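You operate a simulated robot arm through the tools that you are given. There is no shell and no other tool. Be economical: measure what you need, move in short steps, check, and stop when the job is done.

Carry out the task below with a simulated robot arm. There is one attempt and no reset: what you move stays moved.

JOB
Cover the seed tray, warm it till the lid mists, then air it.
Fine: valve to 3 (up to 45 C); once it mists, lid slider to AIR and valve down to 2.

The check looks at the end state, three seconds after you hand in, the way a careful person would. Anything else that was tipped, shoved, dropped, spilled or broken makes it a failure. Lids that push on must go on centred and level and be pressed home; caps that screw on are set level and turned clockwise until they are tight.

ROBOT AND FRAMES
A 6-joint arm with a two-finger parallel gripper, fixed in place. Base frame: the origin is at the foot of the arm, x ahead of it, y to its left, z up. Units: mm, degrees, N and s.
With the tool pointing down near the work surface it reaches from about 260 to 680 mm from the base axis. Its first joint turns from -166.0 to 166.0 degrees. Payload 4.1 kg.
The TCP is the grasp point between the finger pads, 23 mm short of the fingertips. In the tool frame z runs along the fingers and y along their closing line. Largest opening 94 mm; finger width 38, thickness 10; the body of the gripper, 54 by 96 mm, starts 39 mm behind the TCP.
Orientation is that of the tool frame in the base frame, as [roll, pitch, yaw] about the fixed x, y, z axes, in that order (R = Rz(yaw) Ry(pitch) Rx(roll)). With the fingers straight down and closing along the base's y, the tool's x points along the base's -x, its y along +y and its z along -z.

CONTROLS
- The arm moves only by the tool jog_arm. Its argument "commands" is a list of rows, each a list of 6 numbers: the shift along the base's x, y, z in mm, then the turn, a rotation vector about the base's x, y, z in degrees. In form: [[tx, ty, tz, ax, ay, az], ...]. A call has 1 to 10 rows; each row shifts and turns the commanded pose from where the row before left it. "claw" is the finger opening in mm, from 0 to 94, set as the call begins (left out, the last holds). Rows are played at 5 a second. More than 50 mm and 8.6 degrees between two rows, or a gripper value outside its range, and nothing of the call is played. A pose out of reach is approached as far as the arm can. The call stops where the force on the tool passes 40 N (or 10 N more than at its start, if that is more) or the arm is blocked; 0.2 s more then pass. The fingers move at their own pace (about 45 mm/s each) and stop on an object; they squeeze with about 25 N. The grip force told is the motor's: it shows also when the fingers shut on nothing. Time passes only in rows, and 0.2 s behind the last, so rows that do not move let the fingers close. It gives the time, the measured TCP pose, the force on the tool (base axes), the opening and the grip force at its end, in the units of the frame above (readings bear some noise), with the torque about the TCP (base axes, N m) and any sound that the robot's microphone picked up.
- Cameras (640 x 400 px; columns grow to the right, rows downward): "scene" is fixed at [48.8, -497.4, 1599.2]; the picture's right is [0.82, -0.58, 0.00], its down [-0.32, -0.45, -0.83] and it looks along [0.48, 0.68, -0.56] (base axes); focal length 281 px, centre (320, 200). "wrist" rides on the gripper at [86, 16, -74] in the tool frame; the picture's right is [-0.18, 0.98, 0.00], its down [-0.58, -0.11, -0.81] and it looks along [-0.79, -0.15, 0.59] (tool axes); focal length 243 px, centre (320, 200). There is no depth. A picture from a camera that has moved, and an enlarged one, comes with that camera's place and axes in the base frame and with its lens.
- camera(camera): a new picture of that camera. No time passes.
- lift_body(by): slides the trunk up (or, below 0, down) by that many mm; the arm rides with it, the base frame stays. It gives what a move gives, with no picture.
- inspect(camera, box): a new picture of the part [left, top, right, bottom] of that camera's present view, enlarged. No time passes.
- job_done(): hands the job in; it is judged then, once.

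Work in short steps. Places have to be worked out from the pictures, the camera data and where the tool is seen: move nearer, look again, correct. Check each grasp and each placing, and mend what went wrong. You have 120 turns and 64 pictures in all, those below and enlarged ones among them. Open the gripper and draw the arm clear of the work before you hand the job in, unless the task says otherwise; then end with one line.

The tools are called after ">>>" as a command line: name --pt "numbers of a row" for each row, then --argument value for the rest, lists and objects as JSON in quotes. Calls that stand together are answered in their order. jog_arm: Moves the arm, as the interface text tells. Its arguments: {"type":"object","properties":{"commands":{"type":"array"},"claw":{"type":"number"}},"required":["commands"]} The other tools are called the same way: lift_body (by) slides the trunk up or down; camera (camera) takes a picture; inspect (camera, box) takes an enlarged picture of a part of a camera's view; job_done () hands the job in.

At the start:

```text
t: 0.0
ee_pos: [320.4, 173.6, 1436.6]
tool_rot: [180.0, 0.2, 180.0]
contact_force: [-0.1, 0.8, 0.3]
wrist_torque: [0.0, 0.02, 0.04]
grip_width: 94.1
grasp_force: 0.0
trunk travel left (down, up): [-562.0, 28.0]
```

scene: 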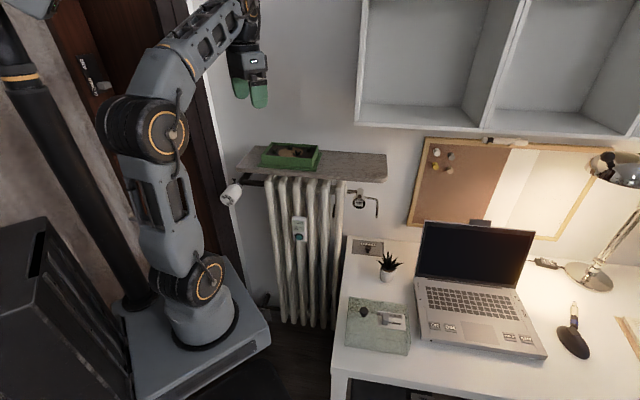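
wrist: 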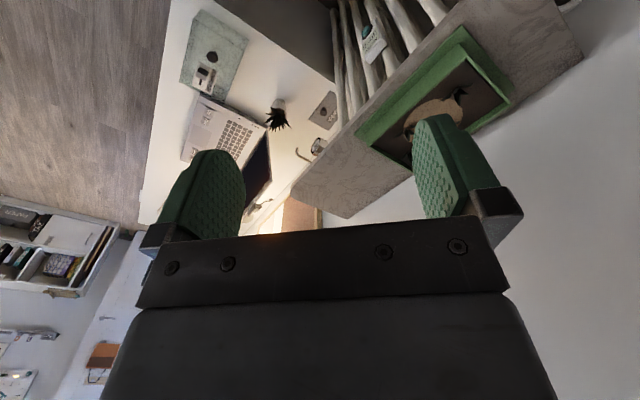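

The green tray sits on the shelf over the radiator, a valve head is at the radiator's left, and a translucent lid with a slider seems to be on the desk. I'll enlarge these.

>>> inspect --camera "scene" --box '[210, 130, 400, 250]'

>>> inspect --camera "scene" --box '[330, 230, 440, 370]'

>>> inspect --camera "wrist" --box '[160, 0, 600, 230]'

```text
3.33 times, centred on (305, 190) of scene
camera zoom: at [48.8, -497.4, 1599.2], right [0.82, -0.58, 0.0], down [-0.32, -0.45, -0.83], along [0.48, 0.68, -0.56], focal length 937 px, centre (370, 233)
```

zoom: 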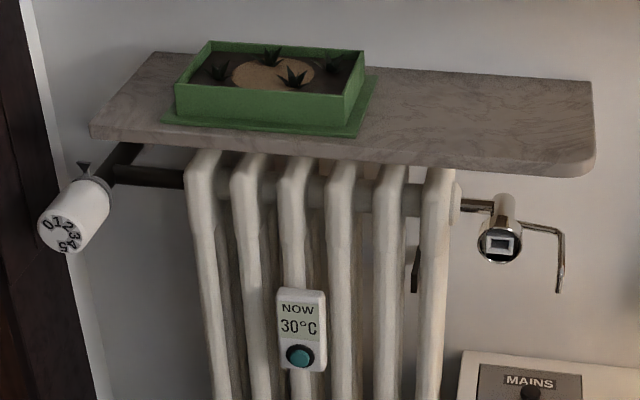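

```text
2.86 times, centred on (385, 300) of scene
camera zoom: at [48.8, -497.4, 1599.2], right [0.82, -0.58, 0.0], down [-0.32, -0.45, -0.83], along [0.48, 0.68, -0.56], focal length 804 px, centre (134, -86)
```

zoom: 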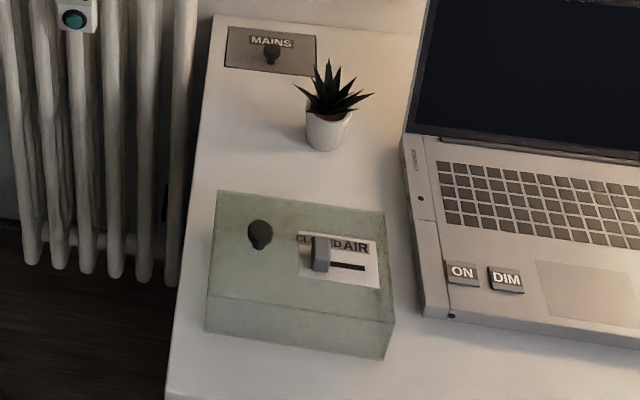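

```text
1.45 times, centred on (380, 115) of wrist
camera zoom: at [233.6, 187.7, 1511.6], right [0.18, 0.98, 0.0], down [0.58, -0.11, 0.81], along [0.79, -0.15, -0.59], focal length 353 px, centre (233, 324)
```

zoom: 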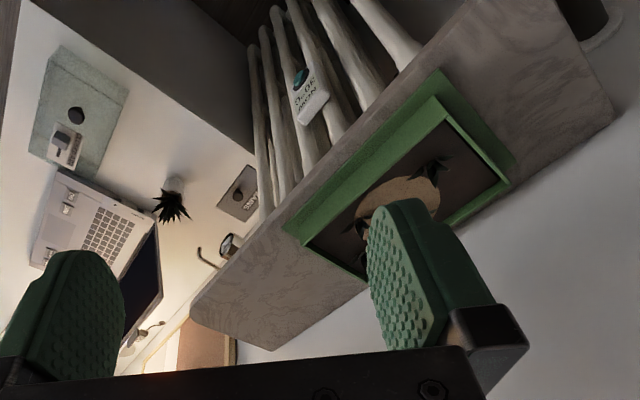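

Triangulating, the shelf runs at 45° (normal pointing at +x+y) with its top near z=1150. The tray is near (490,310), and the lid's knob is near (466,-142,830), with the lid parallel to the tray. I'll move over towards the lid at height, turning the fingers to close along the lid's long side.

>>> jog_arm --pt "10 -38 0 0 0 5.625" --pt "10 -38 0 0 0 5.625" --pt "10 -38 0 0 0 5.625" --pt "10 -38 0 0 0 5.625" --pt "10 -38 0 0 0 5.625" --pt "10 -38 0 0 0 5.625" --pt "10 -38 0 0 0 5.625" --pt "10 -38 0 0 0 5.625" --pt "0 0 0 0 0 0" --claw 60

>>> lift_body --by -420

>>> camera --camera "wrist"

```text
t: 2.0
ee_pos: [399.3, -132.1, 1434.7]
tool_rot: [179.9, -0.1, -135.0]
contact_force: [0.7, -0.2, -0.5]
wrist_torque: [-0.01, 0.03, -0.02]
grip_width: 60.0
grasp_force: 0.1
trunk travel left (down, up): [-562.0, 28.0]
```

```text
refused: -420 is not a number from -400 to 400
```

```text
58 pictures are left
camera wrist: at [326.4, -182.7, 1510.2], right [-0.57, 0.82, 0.0], down [0.49, 0.33, 0.81], along [0.67, 0.46, -0.59], focal length 243 px, centre (320, 200)
```

wrist: 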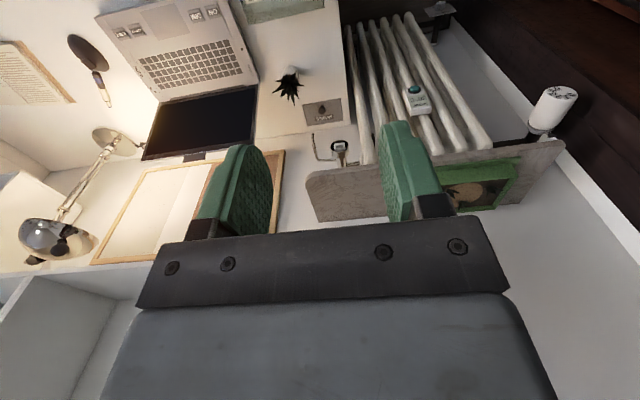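

Posture is good and the way down is clear, so I lower the trunk 400.

>>> lift_body --by -400

>>> camera --camera "wrist"

```text
t: 5.8
ee_pos: [400.1, -132.0, 1034.8]
tool_rot: [-179.9, 0.0, -135.0]
contact_force: [-0.2, 0.6, 0.3]
wrist_torque: [0.01, 0.02, -0.01]
grip_width: 59.8
grasp_force: 0.2
trunk travel left (down, up): [-162.0, 428.0]
```

```text
57 pictures are left
camera wrist: at [326.4, -182.5, 1110.2], right [-0.56, 0.83, 0.0], down [0.49, 0.33, 0.81], along [0.67, 0.46, -0.59], focal length 243 px, centre (320, 200)
```

wrist: 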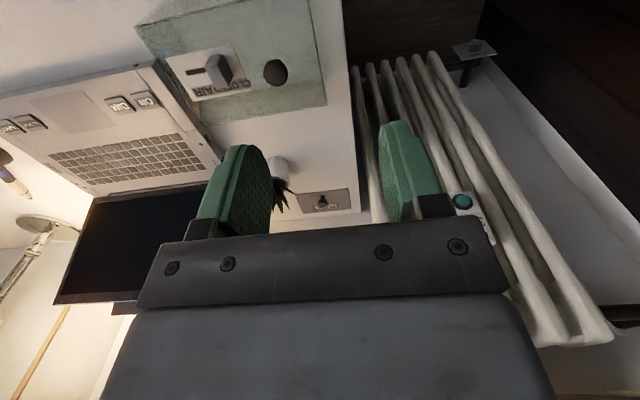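

The knob is near (467,-144) and z about 830. I move over it at z≈920.

>>> jog_arm --pt "22 -4 -38 0 0 0" --pt "22 -4 -38 0 0 0" --pt "23 -4 -39 0 0 0" --pt "0 0 0 0 0 0"

>>> camera --camera "wrist"

>>> inspect --camera "scene" --box '[310, 220, 440, 370]'

```text
t: 6.8
ee_pos: [470.7, -143.8, 920.7]
tool_rot: [-179.8, 0.0, -135.0]
contact_force: [-0.5, 0.4, 0.0]
wrist_torque: [0.03, -0.03, -0.01]
grip_width: 59.8
grasp_force: 0.1
trunk travel left (down, up): [-162.0, 428.0]
```

```text
56 pictures are left
camera wrist: at [396.3, -194.7, 996.4], right [-0.56, 0.83, 0.0], down [0.49, 0.33, 0.81], along [0.67, 0.46, -0.59], focal length 243 px, centre (320, 200)
```

wrist: 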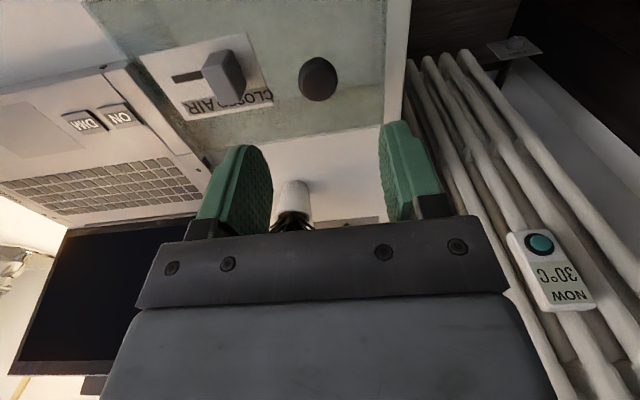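

```text
2.67 times, centred on (375, 295) of scene
camera zoom: at [48.8, -497.4, 1599.2], right [0.82, -0.58, 0.0], down [-0.32, -0.45, -0.83], along [0.48, 0.68, -0.56], focal length 750 px, centre (173, -53)
```

zoom: 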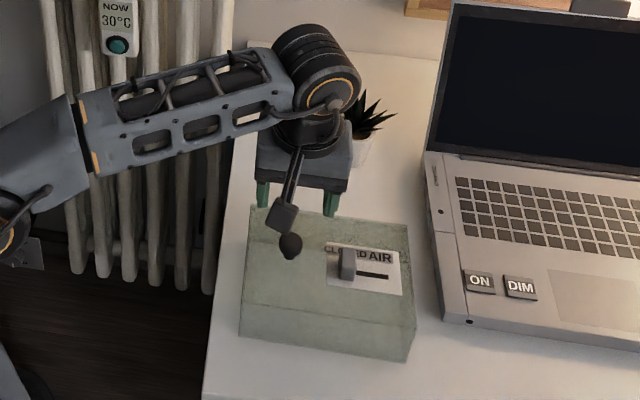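

The knob centre is about (469,-144,825) with a diameter near 27 mm. I descend to z≈840 with the fingers straddling it and look.

>>> jog_arm --pt "-1 0 -40 0 0 0" --pt "0 0 -40 0 0 0" --pt "0 0 0 0 0 0"

>>> camera --camera "wrist"

>>> inspect --camera "scene" --box '[340, 250, 440, 360]'

```text
t: 7.6
ee_pos: [466.7, -143.2, 839.9]
tool_rot: [180.0, -0.1, -135.0]
contact_force: [0.8, -0.1, 0.5]
wrist_torque: [0.01, 0.04, -0.01]
grip_width: 60.0
grasp_force: 0.1
trunk travel left (down, up): [-162.0, 428.0]
```

```text
54 pictures are left
camera wrist: at [394.8, -194.7, 914.3], right [-0.56, 0.83, 0.0], down [0.49, 0.33, 0.81], along [0.67, 0.46, -0.59], focal length 243 px, centre (320, 200)
```

wrist: 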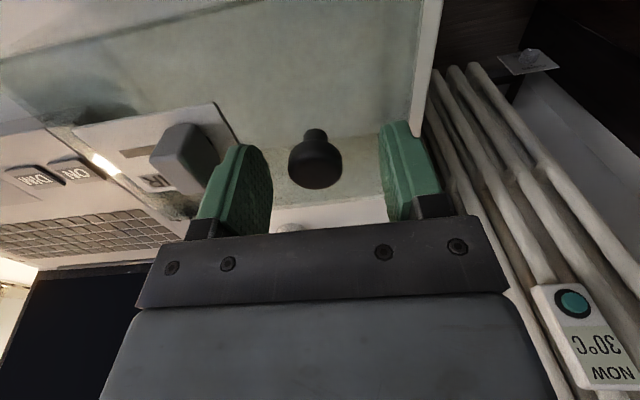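

```text
3.64 times, centred on (390, 305) of scene
camera zoom: at [48.8, -497.4, 1599.2], right [0.82, -0.58, 0.0], down [-0.32, -0.45, -0.83], along [0.48, 0.68, -0.56], focal length 1023 px, centre (66, -182)
```

zoom: 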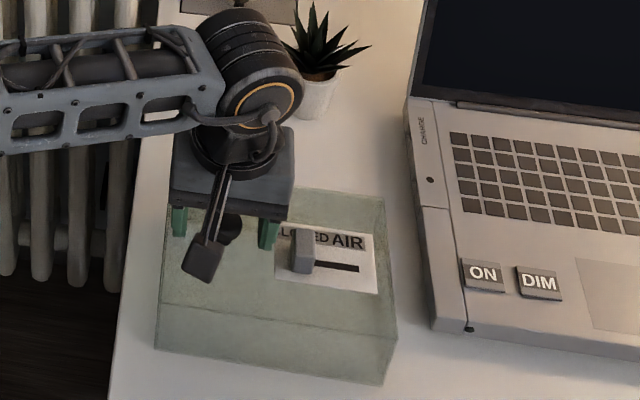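

The ball knob centre is about (471,-145,825) over a lid top near z=800. I go there with the fingertips just above the lid, then close.

>>> jog_arm --pt "3 -1.5 -7 0 0 0" --pt "0 0 -6 0 0 0" --pt "0 0 0 0 0 0"

>>> jog_arm --pt "0 0 0 0 0 0" --pt "0 0 0 0 0 0" --pt "0 0 0 0 0 0" --pt "0 0 0 0 0 0" --claw 15

>>> camera --camera "wrist"

```text
t: 8.4
ee_pos: [468.6, -145.0, 827.6]
tool_rot: [-179.9, 0.1, -135.0]
contact_force: [2.2, 1.2, 10.2]
wrist_torque: [0.24, 0.22, -0.09]
grip_width: 59.7
grasp_force: 0.1
trunk travel left (down, up): [-162.0, 428.0]
```

```text
t: 9.4
ee_pos: [469.0, -146.1, 827.5]
tool_rot: [-179.9, 0.1, -135.0]
contact_force: [3.7, -1.7, 18.5]
wrist_torque: [-0.03, 0.09, 0.05]
grip_width: 26.7
grasp_force: 24.8
trunk travel left (down, up): [-162.0, 428.0]
```

```text
52 pictures are left
camera wrist: at [396.0, -196.0, 902.8], right [-0.56, 0.83, 0.0], down [0.49, 0.33, 0.81], along [0.67, 0.45, -0.59], focal length 243 px, centre (320, 200)
```

wrist: 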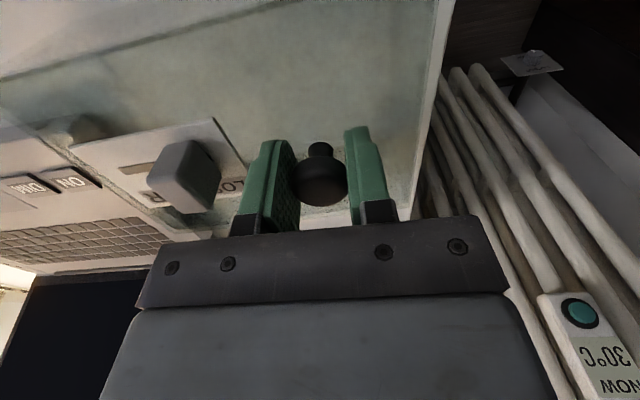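

Gripped at 26.7 mm, the fingertips just touching the lid (18 N). I lift slowly 60 mm and check the tilt.

>>> jog_arm --pt "0 0 5 0 0 0" --pt "0 0 10 0 0 0" --pt "0 0 15 0 0 0" --pt "0 0 15 0 0 0" --pt "0 0 15 0 0 0" --pt "0 0 0 0 0 0"

>>> camera --camera "wrist"

>>> inspect --camera "scene" --box '[340, 230, 440, 360]'

```text
t: 10.8
ee_pos: [468.3, -145.2, 886.6]
tool_rot: [-179.9, 0.1, -135.0]
contact_force: [0.1, 0.1, -0.4]
wrist_torque: [0.05, 0.02, 0.0]
grip_width: 26.6
grasp_force: 25.2
trunk travel left (down, up): [-162.0, 428.0]
```

```text
51 pictures are left
camera wrist: at [396.1, -196.4, 962.2], right [-0.56, 0.83, 0.0], down [0.49, 0.33, 0.81], along [0.67, 0.46, -0.59], focal length 243 px, centre (320, 200)
```

wrist: 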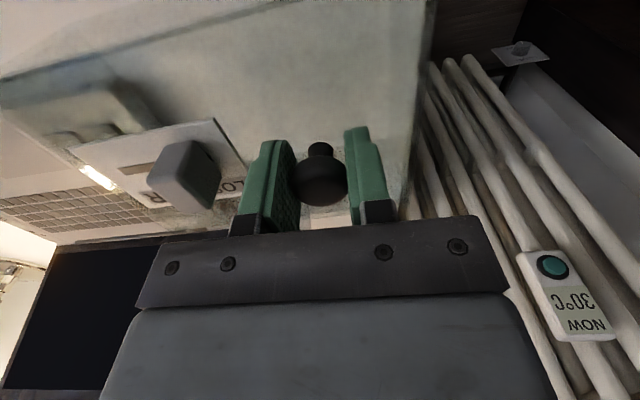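

```text
3.08 times, centred on (390, 295) of scene
camera zoom: at [48.8, -497.4, 1599.2], right [0.82, -0.58, 0.0], down [-0.32, -0.45, -0.83], along [0.48, 0.68, -0.56], focal length 865 px, centre (105, -92)
```

zoom: 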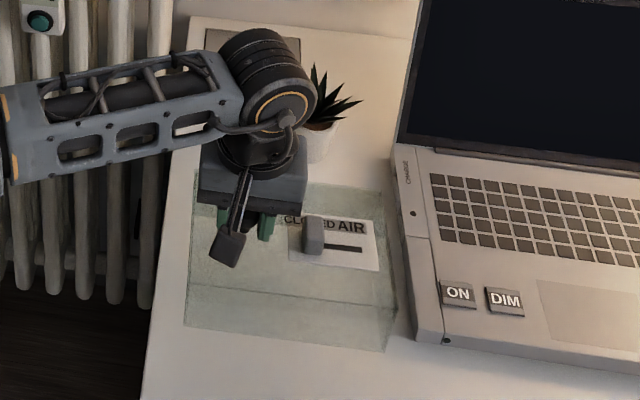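

The lid came up level and unshifted in the grip. I raise the trunk 400 now; the lid stays well in front of the shelf edge.

>>> lift_body --by 400

>>> jog_arm --pt "-10 30 10 0 0 0" --pt "-10 30 10 0 0 0" --pt "-10 30 10 0 0 0" --pt "-10 30 10 0 0 0" --pt "-10 30 0 0 0 0" --pt "0 0 0 0 0 0"

>>> camera --camera "wrist"

>>> camera --camera "scene"

```text
t: 14.7
ee_pos: [468.3, -145.5, 1287.1]
tool_rot: [180.0, 0.0, -135.0]
contact_force: [0.0, 0.4, -0.7]
wrist_torque: [0.05, 0.03, 0.01]
grip_width: 26.7
grasp_force: 24.9
trunk travel left (down, up): [-562.0, 28.0]
```

```text
t: 16.1
ee_pos: [419.0, 7.1, 1327.6]
tool_rot: [-180.0, 0.0, -135.0]
contact_force: [0.0, -0.8, -1.2]
wrist_torque: [0.04, 0.06, 0.01]
grip_width: 26.7
grasp_force: 24.9
trunk travel left (down, up): [-562.0, 28.0]
```

```text
49 pictures are left
camera wrist: at [346.5, -44.4, 1402.4], right [-0.56, 0.83, 0.0], down [0.49, 0.33, 0.81], along [0.67, 0.46, -0.59], focal length 243 px, centre (320, 200)
```

wrist: 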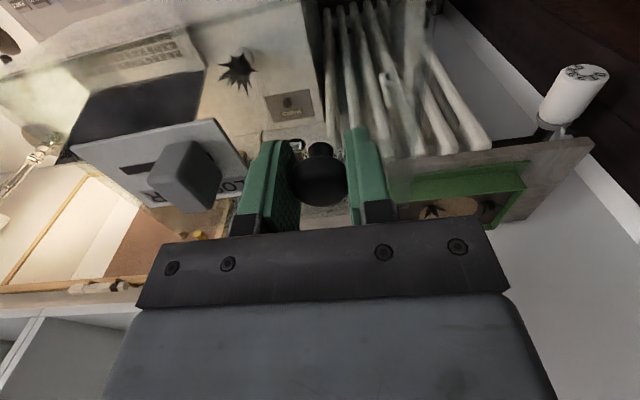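

```text
48 pictures are left
```

scene: 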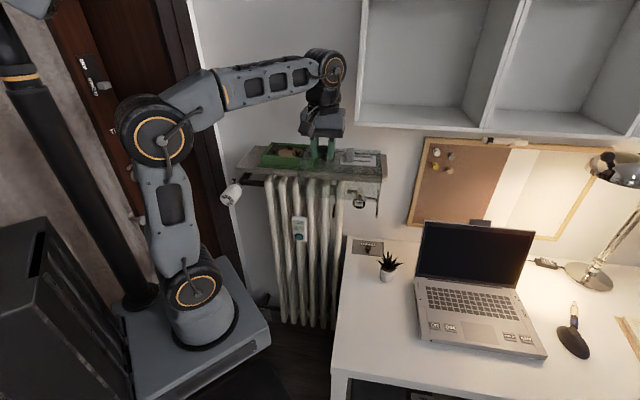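

From corner measurements the tray flange centre is about (498,317), with 45° axes, and the lid's centre is about 43 mm from the knob along the long side. So the TCP goal is near (468,348). I move there at height.

>>> jog_arm --pt "5 38 0 0 0 0" --pt "5 38 0 0 0 0" --pt "5 38 0 0 0 0" --pt "5 38 0 0 0 0" --pt "5 38 0 0 0 0" --pt "6 38 0 0 0 0" --pt "6 38 0 0 0 0" --pt "6 38 0 0 0 0" --pt "6 37 0 0 0 0" --pt "0 0 0 0 0 0"

>>> jog_arm --pt "0 0 -15 0 0 0" --pt "0 0 -12 0 0 0" --pt "0 0 -10 0 0 0" --pt "0 0 0 0 0 0"

>>> inspect --camera "scene" --box '[230, 100, 390, 200]'

>>> camera --camera "wrist"

```text
t: 18.3
ee_pos: [465.5, 346.5, 1325.1]
tool_rot: [180.0, 0.0, -134.9]
contact_force: [-0.6, 0.4, -0.6]
wrist_torque: [0.08, 0.04, 0.0]
grip_width: 26.7
grasp_force: 24.9
trunk travel left (down, up): [-562.0, 28.0]
```

```text
t: 19.3
ee_pos: [466.6, 346.8, 1289.5]
tool_rot: [-179.9, 0.0, -135.0]
contact_force: [0.4, 0.0, -0.3]
wrist_torque: [0.03, 0.05, 0.0]
grip_width: 26.9
grasp_force: 25.3
trunk travel left (down, up): [-562.0, 28.0]
```

```text
4.00 times, centred on (310, 150) of scene
camera zoom: at [48.8, -497.4, 1599.2], right [0.82, -0.58, 0.0], down [-0.32, -0.45, -0.83], along [0.48, 0.68, -0.56], focal length 1125 px, centre (360, 400)
```

zoom: 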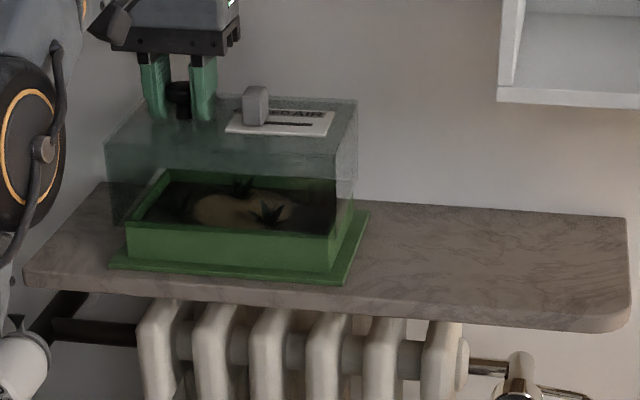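

```text
46 pictures are left
camera wrist: at [394.1, 295.6, 1364.1], right [-0.56, 0.83, 0.0], down [0.49, 0.33, 0.81], along [0.67, 0.46, -0.59], focal length 243 px, centre (320, 200)
```

wrist: 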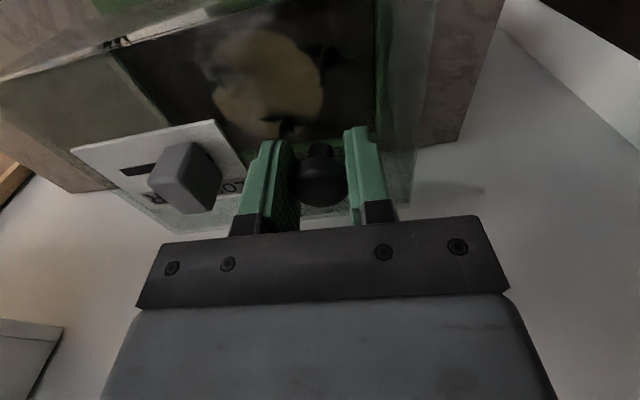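

Lid is over the tray and clear. I zoom in to compare lid corners with tray corners.

>>> inspect --camera "scene" --box '[250, 115, 330, 175]'

```text
6.67 times, centred on (290, 145) of scene
camera zoom: at [48.8, -497.4, 1599.2], right [0.82, -0.58, 0.0], down [-0.32, -0.45, -0.83], along [0.48, 0.68, -0.56], focal length 1875 px, centre (520, 567)
```

zoom: 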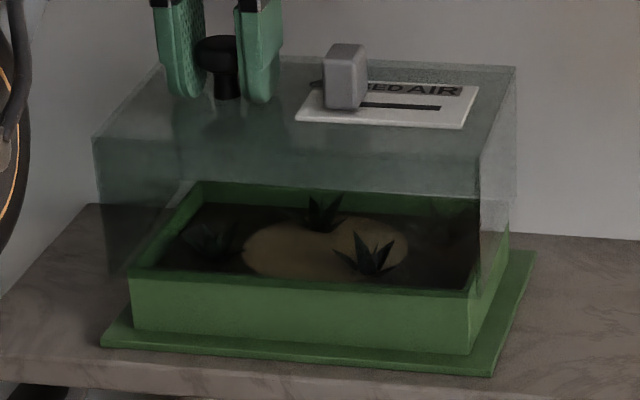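

>>> inspect --camera "wrist" --box '[0, 0, 520, 240]'

```text
1.23 times, centred on (260, 120) of wrist
camera zoom: at [394.1, 295.6, 1364.1], right [-0.56, 0.83, 0.0], down [0.49, 0.33, 0.81], along [0.67, 0.46, -0.59], focal length 299 px, centre (394, 298)
```

zoom: 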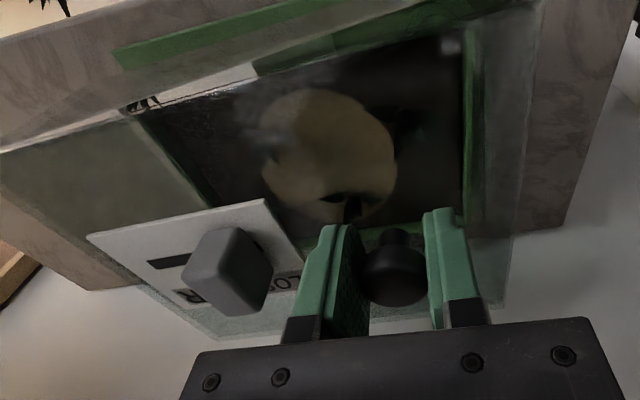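

By both cameras the lid needs about +4.5 mm towards the wall and 2 mm to the left. I correct, then lower carefully until it's around the rim.

>>> jog_arm --pt "1.8 4.6 0 0 0 0" --pt "0 0 -4 0 0 0" --pt "0 0 -3 0 0 0" --pt "0 0 0 0 0 0"

>>> inspect --camera "scene" --box '[250, 115, 330, 175]'

```text
t: 20.3
ee_pos: [467.5, 348.8, 1285.7]
tool_rot: [180.0, 0.4, -135.0]
contact_force: [-2.1, -2.5, 23.5]
wrist_torque: [0.88, -0.98, -0.02]
grip_width: 26.9
grasp_force: 24.9
trunk travel left (down, up): [-562.0, 28.0]
```

```text
6.67 times, centred on (290, 145) of scene
camera zoom: at [48.8, -497.4, 1599.2], right [0.82, -0.58, 0.0], down [-0.32, -0.45, -0.83], along [0.48, 0.68, -0.56], focal length 1875 px, centre (520, 567)
```

zoom: 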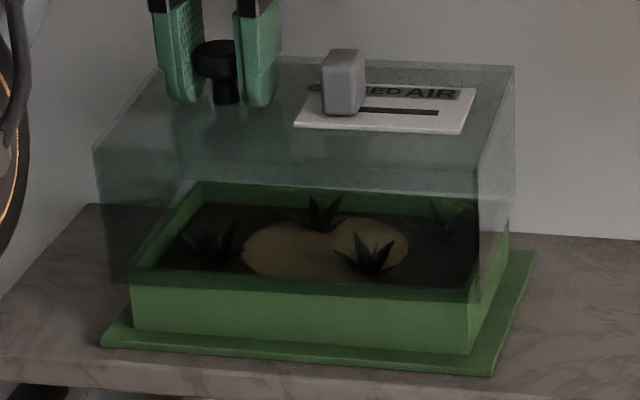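

Contact is at the back wall (torque puts it about 56 mm towards the wall), so the lid's back wall sits on the tray's back rim and it must go further back. I raise, shift +7 mm towards the wall, and try again.

>>> jog_arm --pt "0 0 7 0 0 0" --pt "5 5 0 0 0 0" --pt "0 0 -4 0 0 0" --pt "0 0 -3 0 0 0" --pt "0 0 -3 0 0 0" --pt "0 0 0 0 0 0"

>>> inspect --camera "scene" --box '[250, 115, 330, 175]'

```text
t: 21.7
ee_pos: [473.1, 355.0, 1279.2]
tool_rot: [179.9, 0.0, -135.0]
contact_force: [-0.4, 0.4, -1.3]
wrist_torque: [0.01, 0.03, -0.04]
grip_width: 26.6
grasp_force: 25.3
trunk travel left (down, up): [-562.0, 28.0]
```

```text
6.67 times, centred on (290, 145) of scene
camera zoom: at [48.8, -497.4, 1599.2], right [0.82, -0.58, 0.0], down [-0.32, -0.45, -0.83], along [0.48, 0.68, -0.56], focal length 1875 px, centre (520, 567)
```

zoom: 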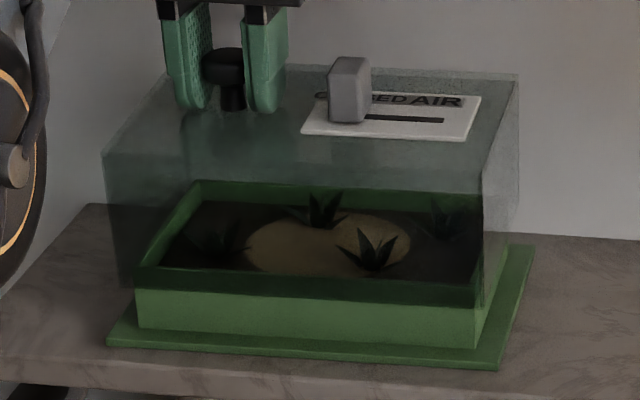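

The rim is now clear of the lid's wall, with no contact force, and the lid and tray centres agree within about 3 mm. I continue lowering in small steps.

>>> jog_arm --pt "0 0 -3 0 0 0" --pt "0 0 -3 0 0 0" --pt "0 0 -3 0 0 0" --pt "0 0 0 0 0 0"

>>> inspect --camera "scene" --box '[250, 115, 330, 175]'

```text
t: 22.7
ee_pos: [474.2, 355.5, 1271.9]
tool_rot: [-180.0, 0.0, -135.1]
contact_force: [0.0, 0.2, 0.1]
wrist_torque: [0.05, 0.05, -0.05]
grip_width: 26.9
grasp_force: 24.6
trunk travel left (down, up): [-562.0, 28.0]
```

```text
6.67 times, centred on (290, 145) of scene
camera zoom: at [48.8, -497.4, 1599.2], right [0.82, -0.58, 0.0], down [-0.32, -0.45, -0.83], along [0.48, 0.68, -0.56], focal length 1875 px, centre (520, 567)
```

zoom: 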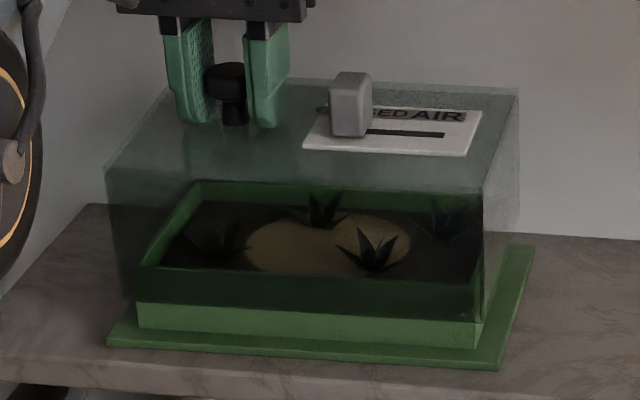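

Still free, and the lid is now well round the tray walls. I keep lowering.

>>> jog_arm --pt "0 0 -3 0 0 0" --pt "0 0 -3 0 0 0" --pt "0 0 -3 0 0 0" --pt "0 0 0 0 0 0"

>>> inspect --camera "scene" --box '[250, 115, 330, 175]'

```text
t: 23.7
ee_pos: [474.9, 355.1, 1260.7]
tool_rot: [179.9, 0.0, -134.9]
contact_force: [0.0, 0.5, -0.9]
wrist_torque: [0.03, 0.02, -0.01]
grip_width: 26.7
grasp_force: 24.7
trunk travel left (down, up): [-562.0, 28.0]
```

```text
6.67 times, centred on (290, 145) of scene
camera zoom: at [48.8, -497.4, 1599.2], right [0.82, -0.58, 0.0], down [-0.32, -0.45, -0.83], along [0.48, 0.68, -0.56], focal length 1875 px, centre (520, 567)
```

zoom: 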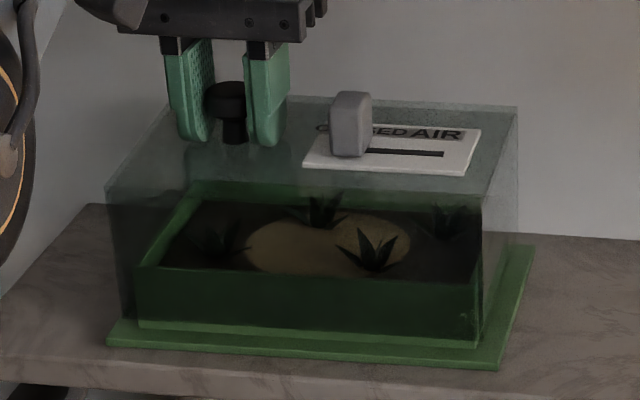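

Aligned well so far; nearly seated. I lower in 2.5 mm steps until contact.

>>> jog_arm --pt "-1 1 -2.5 0 0 0" --pt "0 0 -2.5 0 0 0" --pt "0 0 -2 0 0 0" --pt "0 0 0 0 0 0"

>>> inspect --camera "scene" --box '[250, 115, 330, 175]'

```text
t: 24.7
ee_pos: [472.4, 356.6, 1255.2]
tool_rot: [179.9, 0.0, -135.1]
contact_force: [0.0, 1.2, 2.7]
wrist_torque: [-0.16, 0.18, -0.03]
grip_width: 26.9
grasp_force: 25.0
trunk travel left (down, up): [-562.0, 28.0]
```

```text
6.67 times, centred on (290, 145) of scene
camera zoom: at [48.8, -497.4, 1599.2], right [0.82, -0.58, 0.0], down [-0.32, -0.45, -0.83], along [0.48, 0.68, -0.56], focal length 1875 px, centre (520, 567)
```

zoom: 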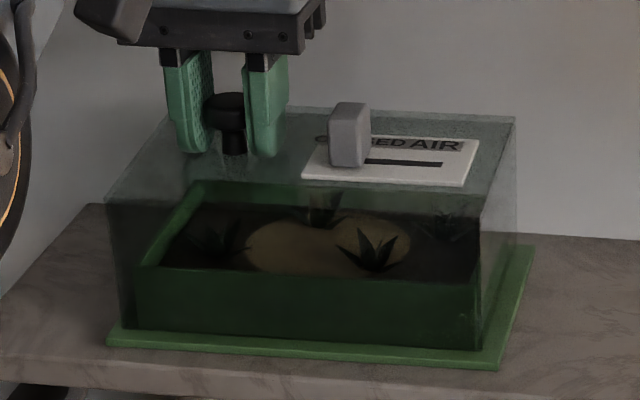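

Light touch only; pixel margins suggest the lid is a few mm above the flange yet. I lower a little more.

>>> jog_arm --pt "0 0 -2 0 0 0" --pt "0 0 0 0 0 0"

>>> jog_arm --pt "0 0 -1.5 0 0 0" --pt "0 0 0 0 0 0"

>>> inspect --camera "scene" --box '[250, 115, 330, 175]'

```text
t: 25.3
ee_pos: [472.9, 356.7, 1254.8]
tool_rot: [-180.0, 0.2, -134.9]
contact_force: [3.6, 3.5, 15.4]
wrist_torque: [-0.34, 0.38, 0.02]
grip_width: 26.7
grasp_force: 25.2
trunk travel left (down, up): [-562.0, 28.0]
```

```text
t: 25.9
ee_pos: [473.4, 356.0, 1252.0]
tool_rot: [180.0, 0.3, -134.9]
contact_force: [6.5, 5.7, 25.4]
wrist_torque: [-0.32, 0.27, 0.06]
grip_width: 26.6
grasp_force: 25.0
trunk travel left (down, up): [-562.0, 28.0]
```

```text
6.67 times, centred on (290, 145) of scene
camera zoom: at [48.8, -497.4, 1599.2], right [0.82, -0.58, 0.0], down [-0.32, -0.45, -0.83], along [0.48, 0.68, -0.56], focal length 1875 px, centre (520, 567)
```

zoom: 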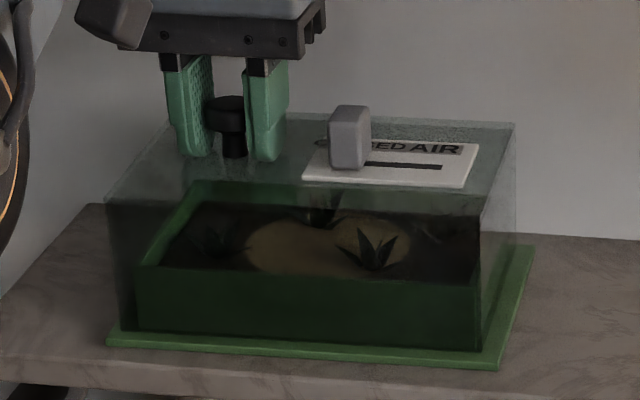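

25 N of contact with a sideways push towards the wall. I zoom in to see whether it's fully seated.

>>> inspect --camera "scene" --box '[258, 145, 298, 175]'

>>> inspect --camera "scene" --box '[294, 140, 334, 175]'

```text
13.33 times, centred on (278, 160) of scene
camera zoom: at [48.8, -497.4, 1599.2], right [0.82, -0.58, 0.0], down [-0.32, -0.45, -0.83], along [0.48, 0.68, -0.56], focal length 3750 px, centre (880, 733)
```

zoom: 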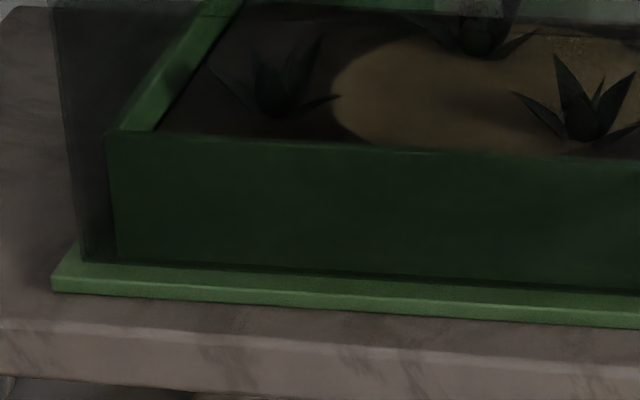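

```text
11.43 times, centred on (314, 158) of scene
camera zoom: at [48.8, -497.4, 1599.2], right [0.82, -0.58, 0.0], down [-0.32, -0.45, -0.83], along [0.48, 0.68, -0.56], focal length 3214 px, centre (389, 686)
```

zoom: 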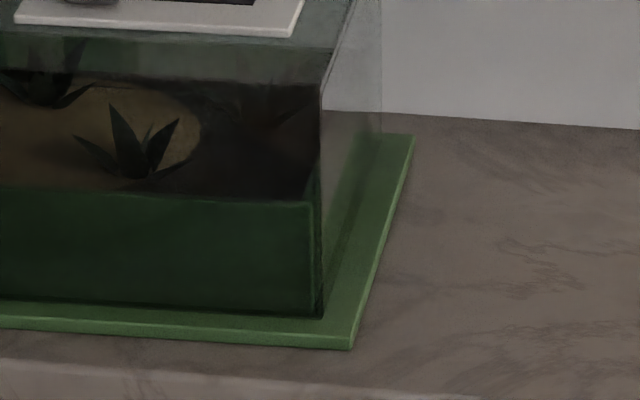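

The lid is on the flange and parallel to the tray, but about 3 mm too far left (margins 5 mm left, 11 mm right). I lift 4 mm, shift +3 mm to the right, and lower again.

>>> jog_arm --pt "0 0 3 0 0 0" --pt "0 0 3 0 0 0" --pt "2.2 -2.0 0 0 0 0" --pt "0 0 -3 0 0 0" --pt "0 0 -3 0 0 0" --pt "0 0 0 0 0 0"

>>> inspect --camera "scene" --box '[258, 145, 298, 175]'

>>> inspect --camera "scene" --box '[294, 140, 334, 175]'

```text
t: 27.3
ee_pos: [476.2, 353.2, 1252.2]
tool_rot: [-179.9, 0.3, -135.0]
contact_force: [5.5, 3.4, 19.7]
wrist_torque: [-0.55, 0.53, 0.01]
grip_width: 26.9
grasp_force: 25.1
trunk travel left (down, up): [-562.0, 28.0]
```

```text
13.33 times, centred on (278, 160) of scene
camera zoom: at [48.8, -497.4, 1599.2], right [0.82, -0.58, 0.0], down [-0.32, -0.45, -0.83], along [0.48, 0.68, -0.56], focal length 3750 px, centre (880, 733)
```

zoom: 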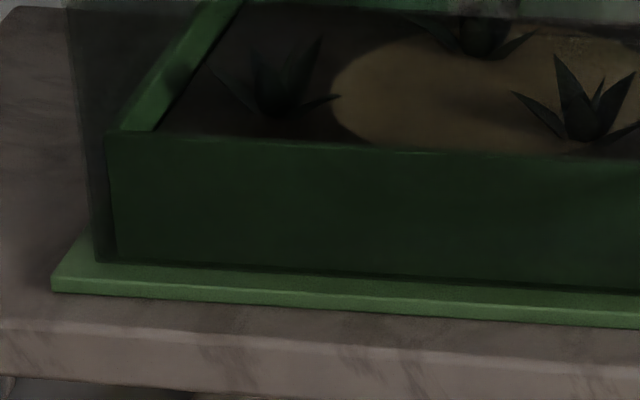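

```text
11.43 times, centred on (314, 158) of scene
camera zoom: at [48.8, -497.4, 1599.2], right [0.82, -0.58, 0.0], down [-0.32, -0.45, -0.83], along [0.48, 0.68, -0.56], focal length 3214 px, centre (389, 686)
```

zoom: 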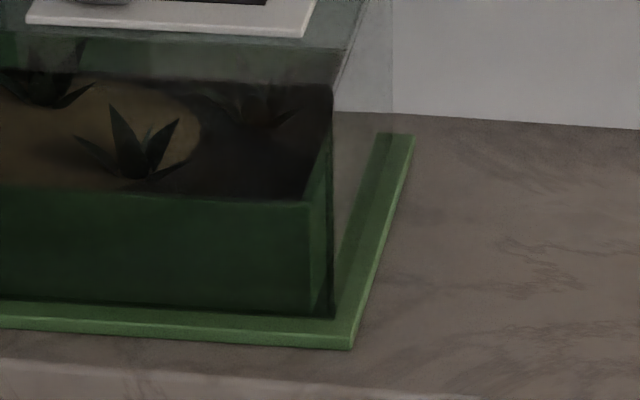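

Now centred left–right (about 5 mm each side). I release the knob and draw up.

>>> jog_arm --pt "0 0 0 0 0 0" --pt "0 0 0 0 0 0" --pt "0 0 0 0 0 0" --pt "0 0 15 0 0 0" --pt "0 0 25 0 0 0" --pt "0 0 30 0 0 0" --pt "0 0 0 0 0 0" --claw 56

>>> inspect --camera "scene" --box '[250, 115, 330, 175]'

>>> camera --camera "wrist"

```text
t: 28.9
ee_pos: [473.2, 351.9, 1316.9]
tool_rot: [180.0, -0.1, -135.0]
contact_force: [-0.5, 0.1, -0.3]
wrist_torque: [-0.02, 0.01, -0.01]
grip_width: 56.2
grasp_force: 0.0
out of reach, approached as far as the arm can: row 6
trunk travel left (down, up): [-562.0, 28.0]
```

```text
6.67 times, centred on (290, 145) of scene
camera zoom: at [48.8, -497.4, 1599.2], right [0.82, -0.58, 0.0], down [-0.32, -0.45, -0.83], along [0.48, 0.68, -0.56], focal length 1875 px, centre (520, 567)
```

zoom: 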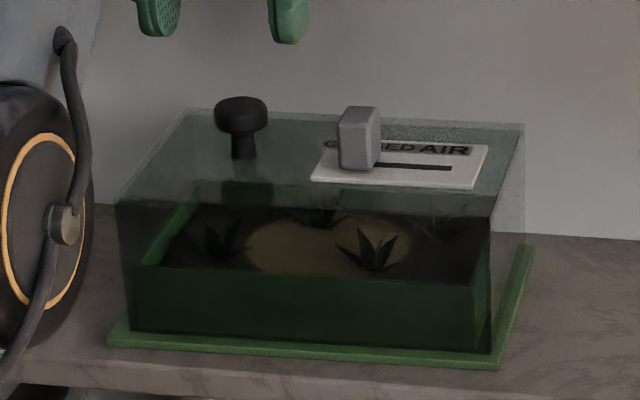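

```text
32 pictures are left
camera wrist: at [400.3, 301.4, 1392.1], right [-0.56, 0.83, 0.0], down [0.49, 0.33, 0.81], along [0.66, 0.45, -0.59], focal length 243 px, centre (320, 200)
```

wrist: 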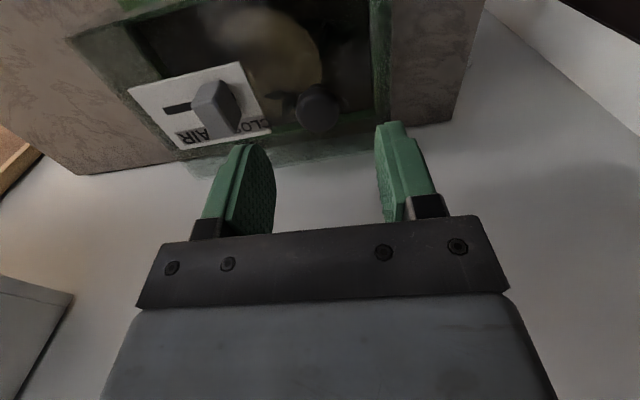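

The lid sits on the flange all round. I press it home at its centre with closed fingertips, between knob and slider.

>>> jog_arm --pt "10 -10 0 0 0 0" --pt "11 -11 0 0 0 0" --pt "10 -10 0 0 0 0" --pt "0 0 -20 0 0 0" --pt "0 0 -20 0 0 0" --pt "0 0 -10 0 0 0" --pt "0 0 0 0 0 0" --claw 0

```text
t: 30.5
ee_pos: [496.3, 323.6, 1268.1]
tool_rot: [-179.9, 0.1, -135.0]
contact_force: [-0.8, 0.3, -0.5]
wrist_torque: [-0.01, 0.02, 0.02]
grip_width: 0.1
grasp_force: 24.6
out of reach, approached as far as the arm can: row 3
trunk travel left (down, up): [-562.0, 28.0]
```

>>> jog_arm --pt "5 -4 -6 0 0 0" --pt "0 0 -5 0 0 0" --pt "0 0 -4 0 0 0" --pt "0 0 -2 0 0 0" --pt "0 0 -2 0 0 0" --pt "0 0 -2 0 0 0" --pt "0 0 -2 0 0 0" --pt "0 0 -2 0 0 0"

>>> inspect --camera "scene" --box '[250, 115, 330, 175]'

```text
t: 31.7
ee_pos: [501.2, 318.8, 1256.3]
tool_rot: [-179.8, 0.9, -135.1]
contact_force: [-0.2, 0.0, 9.7]
wrist_torque: [-0.11, 0.05, 0.0]
grip_width: 0.0
grasp_force: 25.0
trunk travel left (down, up): [-562.0, 28.0]
stopped in row 6: the force on the tool passed its limit at 43 N (the readings are from after the stop); the commanded pose is now the measured one
```

```text
6.67 times, centred on (290, 145) of scene
camera zoom: at [48.8, -497.4, 1599.2], right [0.82, -0.58, 0.0], down [-0.32, -0.45, -0.83], along [0.48, 0.68, -0.56], focal length 1875 px, centre (520, 567)
```

zoom: 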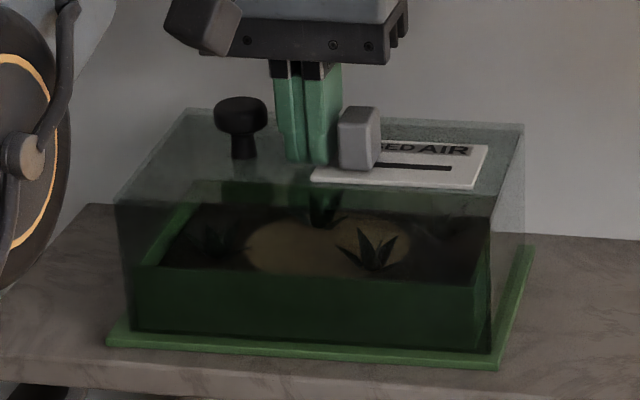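

The press reached 43 N at the centre without further travel: the lid is home. Next is the valve, whose face I place near (272,424,1007), pointing out from the wall. I raise and back away in front of the shelf.

>>> jog_arm --pt "0 0 25 0 0 0" --pt "0 0 25 0 0 0" --pt "-30 -25 0 0 0 0" --pt "-40 -16 0 0 0 0" --pt "-40 -16 0 0 0 0" --pt "-40 -10 0 0 0 0" --pt "-40 0 0 0 0 0" --pt "-40 0 0 0 0 0" --pt "-21 0 0 0 0 0" --pt "0 0 0 0 0 0" --claw 80

>>> lift_body --by -240

>>> camera --camera "wrist"

```text
t: 33.9
ee_pos: [248.1, 252.5, 1304.3]
tool_rot: [-179.9, 0.7, -135.0]
contact_force: [-0.3, 0.5, 0.5]
wrist_torque: [0.01, -0.01, 0.01]
grip_width: 80.4
grasp_force: 0.0
trunk travel left (down, up): [-562.0, 28.0]
```

```text
t: 36.4
ee_pos: [249.6, 253.5, 1065.5]
tool_rot: [-179.8, 0.6, -135.0]
contact_force: [0.1, 0.0, -0.6]
wrist_torque: [0.0, 0.03, -0.02]
grip_width: 80.0
grasp_force: 0.0
trunk travel left (down, up): [-322.0, 268.0]
```

```text
30 pictures are left
camera wrist: at [175.9, 201.1, 1139.0], right [-0.56, 0.83, 0.0], down [0.48, 0.33, 0.81], along [0.67, 0.46, -0.58], focal length 243 px, centre (320, 200)
```

wrist: 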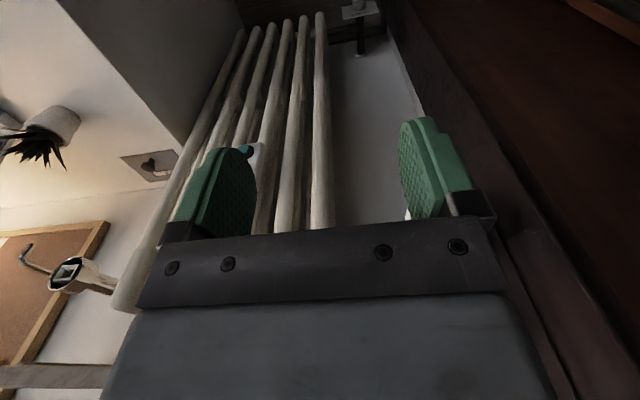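

I move across to in front of the valve (still 70 mm short of its face) and begin tilting the tool to horizontal, pointing at the wall.

>>> jog_arm --pt "-9 40 0 0 0 0" --pt "-9 40 0 0 0 0" --pt "-9 40 0 0 0 0" --pt "0 0 0 5.78 -5.78 0" --pt "0 0 0 5.78 -5.78 0" --pt "0 0 0 5.78 -5.78 0" --pt "0 0 0 5.78 -5.78 0" --pt "0 0 0 0 0 0"

>>> camera --camera "wrist"

```text
t: 38.2
ee_pos: [222.2, 372.5, 1064.5]
tool_rot: [-179.9, 33.5, -135.0]
contact_force: [-0.5, 0.1, 0.1]
wrist_torque: [-0.01, 0.01, 0.0]
grip_width: 80.1
grasp_force: 0.1
trunk travel left (down, up): [-322.0, 268.0]
```

```text
29 pictures are left
camera wrist: at [130.2, 302.6, 1080.0], right [-0.59, 0.8, 0.1], down [0.1, -0.05, 0.99], along [0.8, 0.59, -0.06], focal length 243 px, centre (320, 200)
```

wrist: 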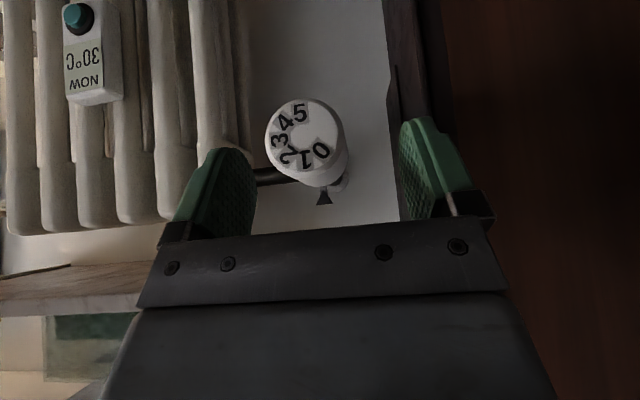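

The dial is in clear view (upside down): the pointer seems to stand at 1, numbers about 45° apart. I enlarge to measure.

>>> inspect --camera "wrist" --box '[250, 85, 362, 215]'

```text
3.08 times, centred on (306, 150) of wrist
camera zoom: at [130.2, 302.6, 1080.0], right [-0.59, 0.8, 0.1], down [0.1, -0.05, 0.99], along [0.8, 0.59, -0.06], focal length 746 px, centre (363, 354)
```

zoom: 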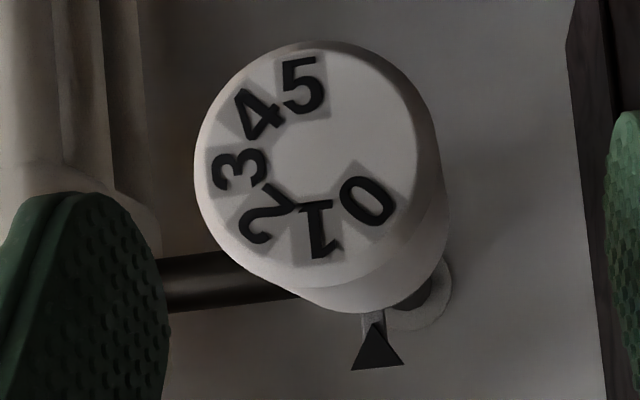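

The valve is at 1; spacing is about 47°, and raising means turning counter-clockwise. The face centre is near (268,392,1028). I finish tilting to horizontal while centring on the axis, staying short of the face.

>>> jog_arm --pt "1 -3 -5 5.71 -5.71 0" --pt "1 -3 -5 5.71 -5.71 0" --pt "1 -3 -5 5.71 -5.71 0" --pt "1 -3 -5 5.71 -5.71 0" --pt "1 -3 -5 5.71 -5.71 0" --pt "0 -2 -5 5.71 -5.71 0" --pt "0 -2 -6 5.71 -5.71 0" --pt "0 0 0 0 0 0"

>>> camera --camera "wrist"

>>> camera --camera "scene"

```text
t: 40.0
ee_pos: [226.9, 354.1, 1028.7]
tool_rot: [83.0, 90.0, 128.0]
contact_force: [0.0, -0.1, -0.1]
wrist_torque: [-0.01, 0.04, -0.02]
grip_width: 79.8
grasp_force: 0.0
trunk travel left (down, up): [-322.0, 268.0]
```

```text
27 pictures are left
camera wrist: at [162.8, 311.5, 942.8], right [-0.69, 0.7, 0.19], down [-0.49, -0.65, 0.58], along [0.52, 0.31, 0.79], focal length 243 px, centre (320, 200)
```

wrist: 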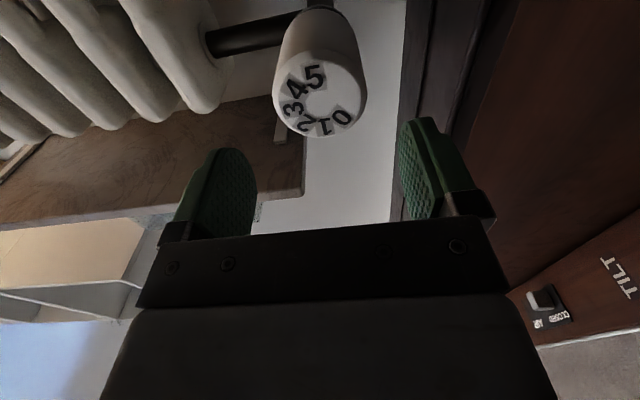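

```text
26 pictures are left
```

scene: 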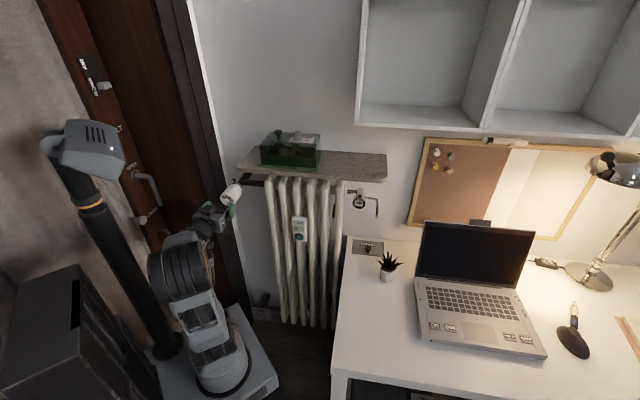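

Horizontal posture reached; two wrist rays fix the dial face at v≈474 (towards the wall), u≈-89, z≈1024, almost in line with the TCP. I pre-turn the gripper 45° clockwise so the later 94° counter-clockwise turn is balanced, then advance halfway.

>>> jog_arm --pt "0 0 -1 5.3 5.3 0" --pt "0 0 -1 5.3 5.3 0" --pt "0 0 -1 5.3 5.3 0" --pt "0 0 -1 5.3 5.3 0" --pt "0 0 -1 5.3 5.3 0" --pt "0 0 0 5.3 5.3 0" --pt "14 14 0 0 0 0" --pt "8 8 0 0 0 0" --pt "0 0 0 0 0 0" --claw 90

>>> camera --camera "wrist"

```text
t: 42.0
ee_pos: [213.7, 363.5, 1081.0]
tool_rot: [90.5, 45.2, 135.2]
contact_force: [0.9, -0.1, 0.2]
wrist_torque: [-0.02, 0.01, -0.03]
grip_width: 89.9
grasp_force: 0.0
out of reach, approached as far as the arm can: row 5, 6, 7, 8
trunk travel left (down, up): [-322.0, 268.0]
```

```text
25 pictures are left
camera wrist: at [109.7, 361.5, 1032.9], right [-0.4, 0.4, 0.82], down [-0.23, -0.91, 0.34], along [0.89, -0.05, 0.45], focal length 243 px, centre (320, 200)
```

wrist: 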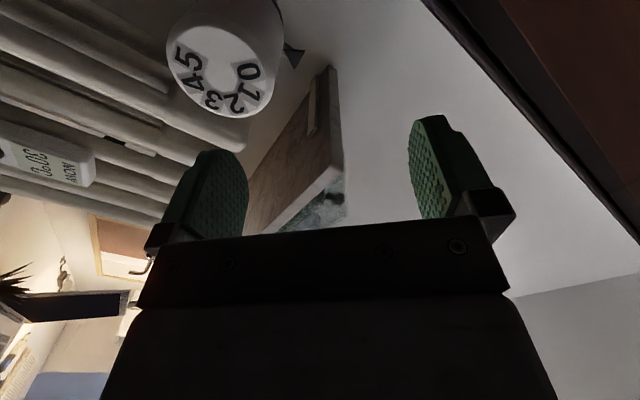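

The +45° roll isn't reachable (the arm drifted to z=1081). I undo that roll and back to the neutral pose, then test counter-clockwise roll instead.

>>> jog_arm --pt "-11 -11 0 -5.3 -5.3 0" --pt "-11 -11 0 -5.3 -5.3 0" --pt "0 0 0 -5.3 -5.3 0" --pt "0 0 0 -5.3 -5.3 0" --pt "0 0 0 -5.3 -5.3 0" --pt "0 0 0 -5.3 -5.3 0" --pt "0 0 0 0 0 0"

>>> jog_arm --pt "0 0 0 -5.3 -5.3 0" --pt "0 0 0 -5.3 -5.3 0" --pt "0 0 0 -5.3 -5.3 0" --pt "0 0 0 -5.3 -5.3 0" --pt "0 0 0 -5.3 -5.3 0" --pt "0 0 0 -5.3 -5.3 0" --pt "0 0 0 0 0 0"

```text
t: 43.6
ee_pos: [192.0, 341.6, 1081.8]
tool_rot: [-129.4, 89.9, -84.5]
contact_force: [0.5, 0.3, -0.5]
wrist_torque: [0.03, 0.03, 0.02]
grip_width: 89.7
grasp_force: 0.0
trunk travel left (down, up): [-322.0, 268.0]
```

```text
t: 45.2
ee_pos: [191.5, 340.2, 1080.9]
tool_rot: [-90.0, 44.9, -45.0]
contact_force: [-0.1, -0.4, 0.1]
wrist_torque: [0.0, 0.0, -0.01]
grip_width: 89.9
grasp_force: 0.1
trunk travel left (down, up): [-322.0, 268.0]
```

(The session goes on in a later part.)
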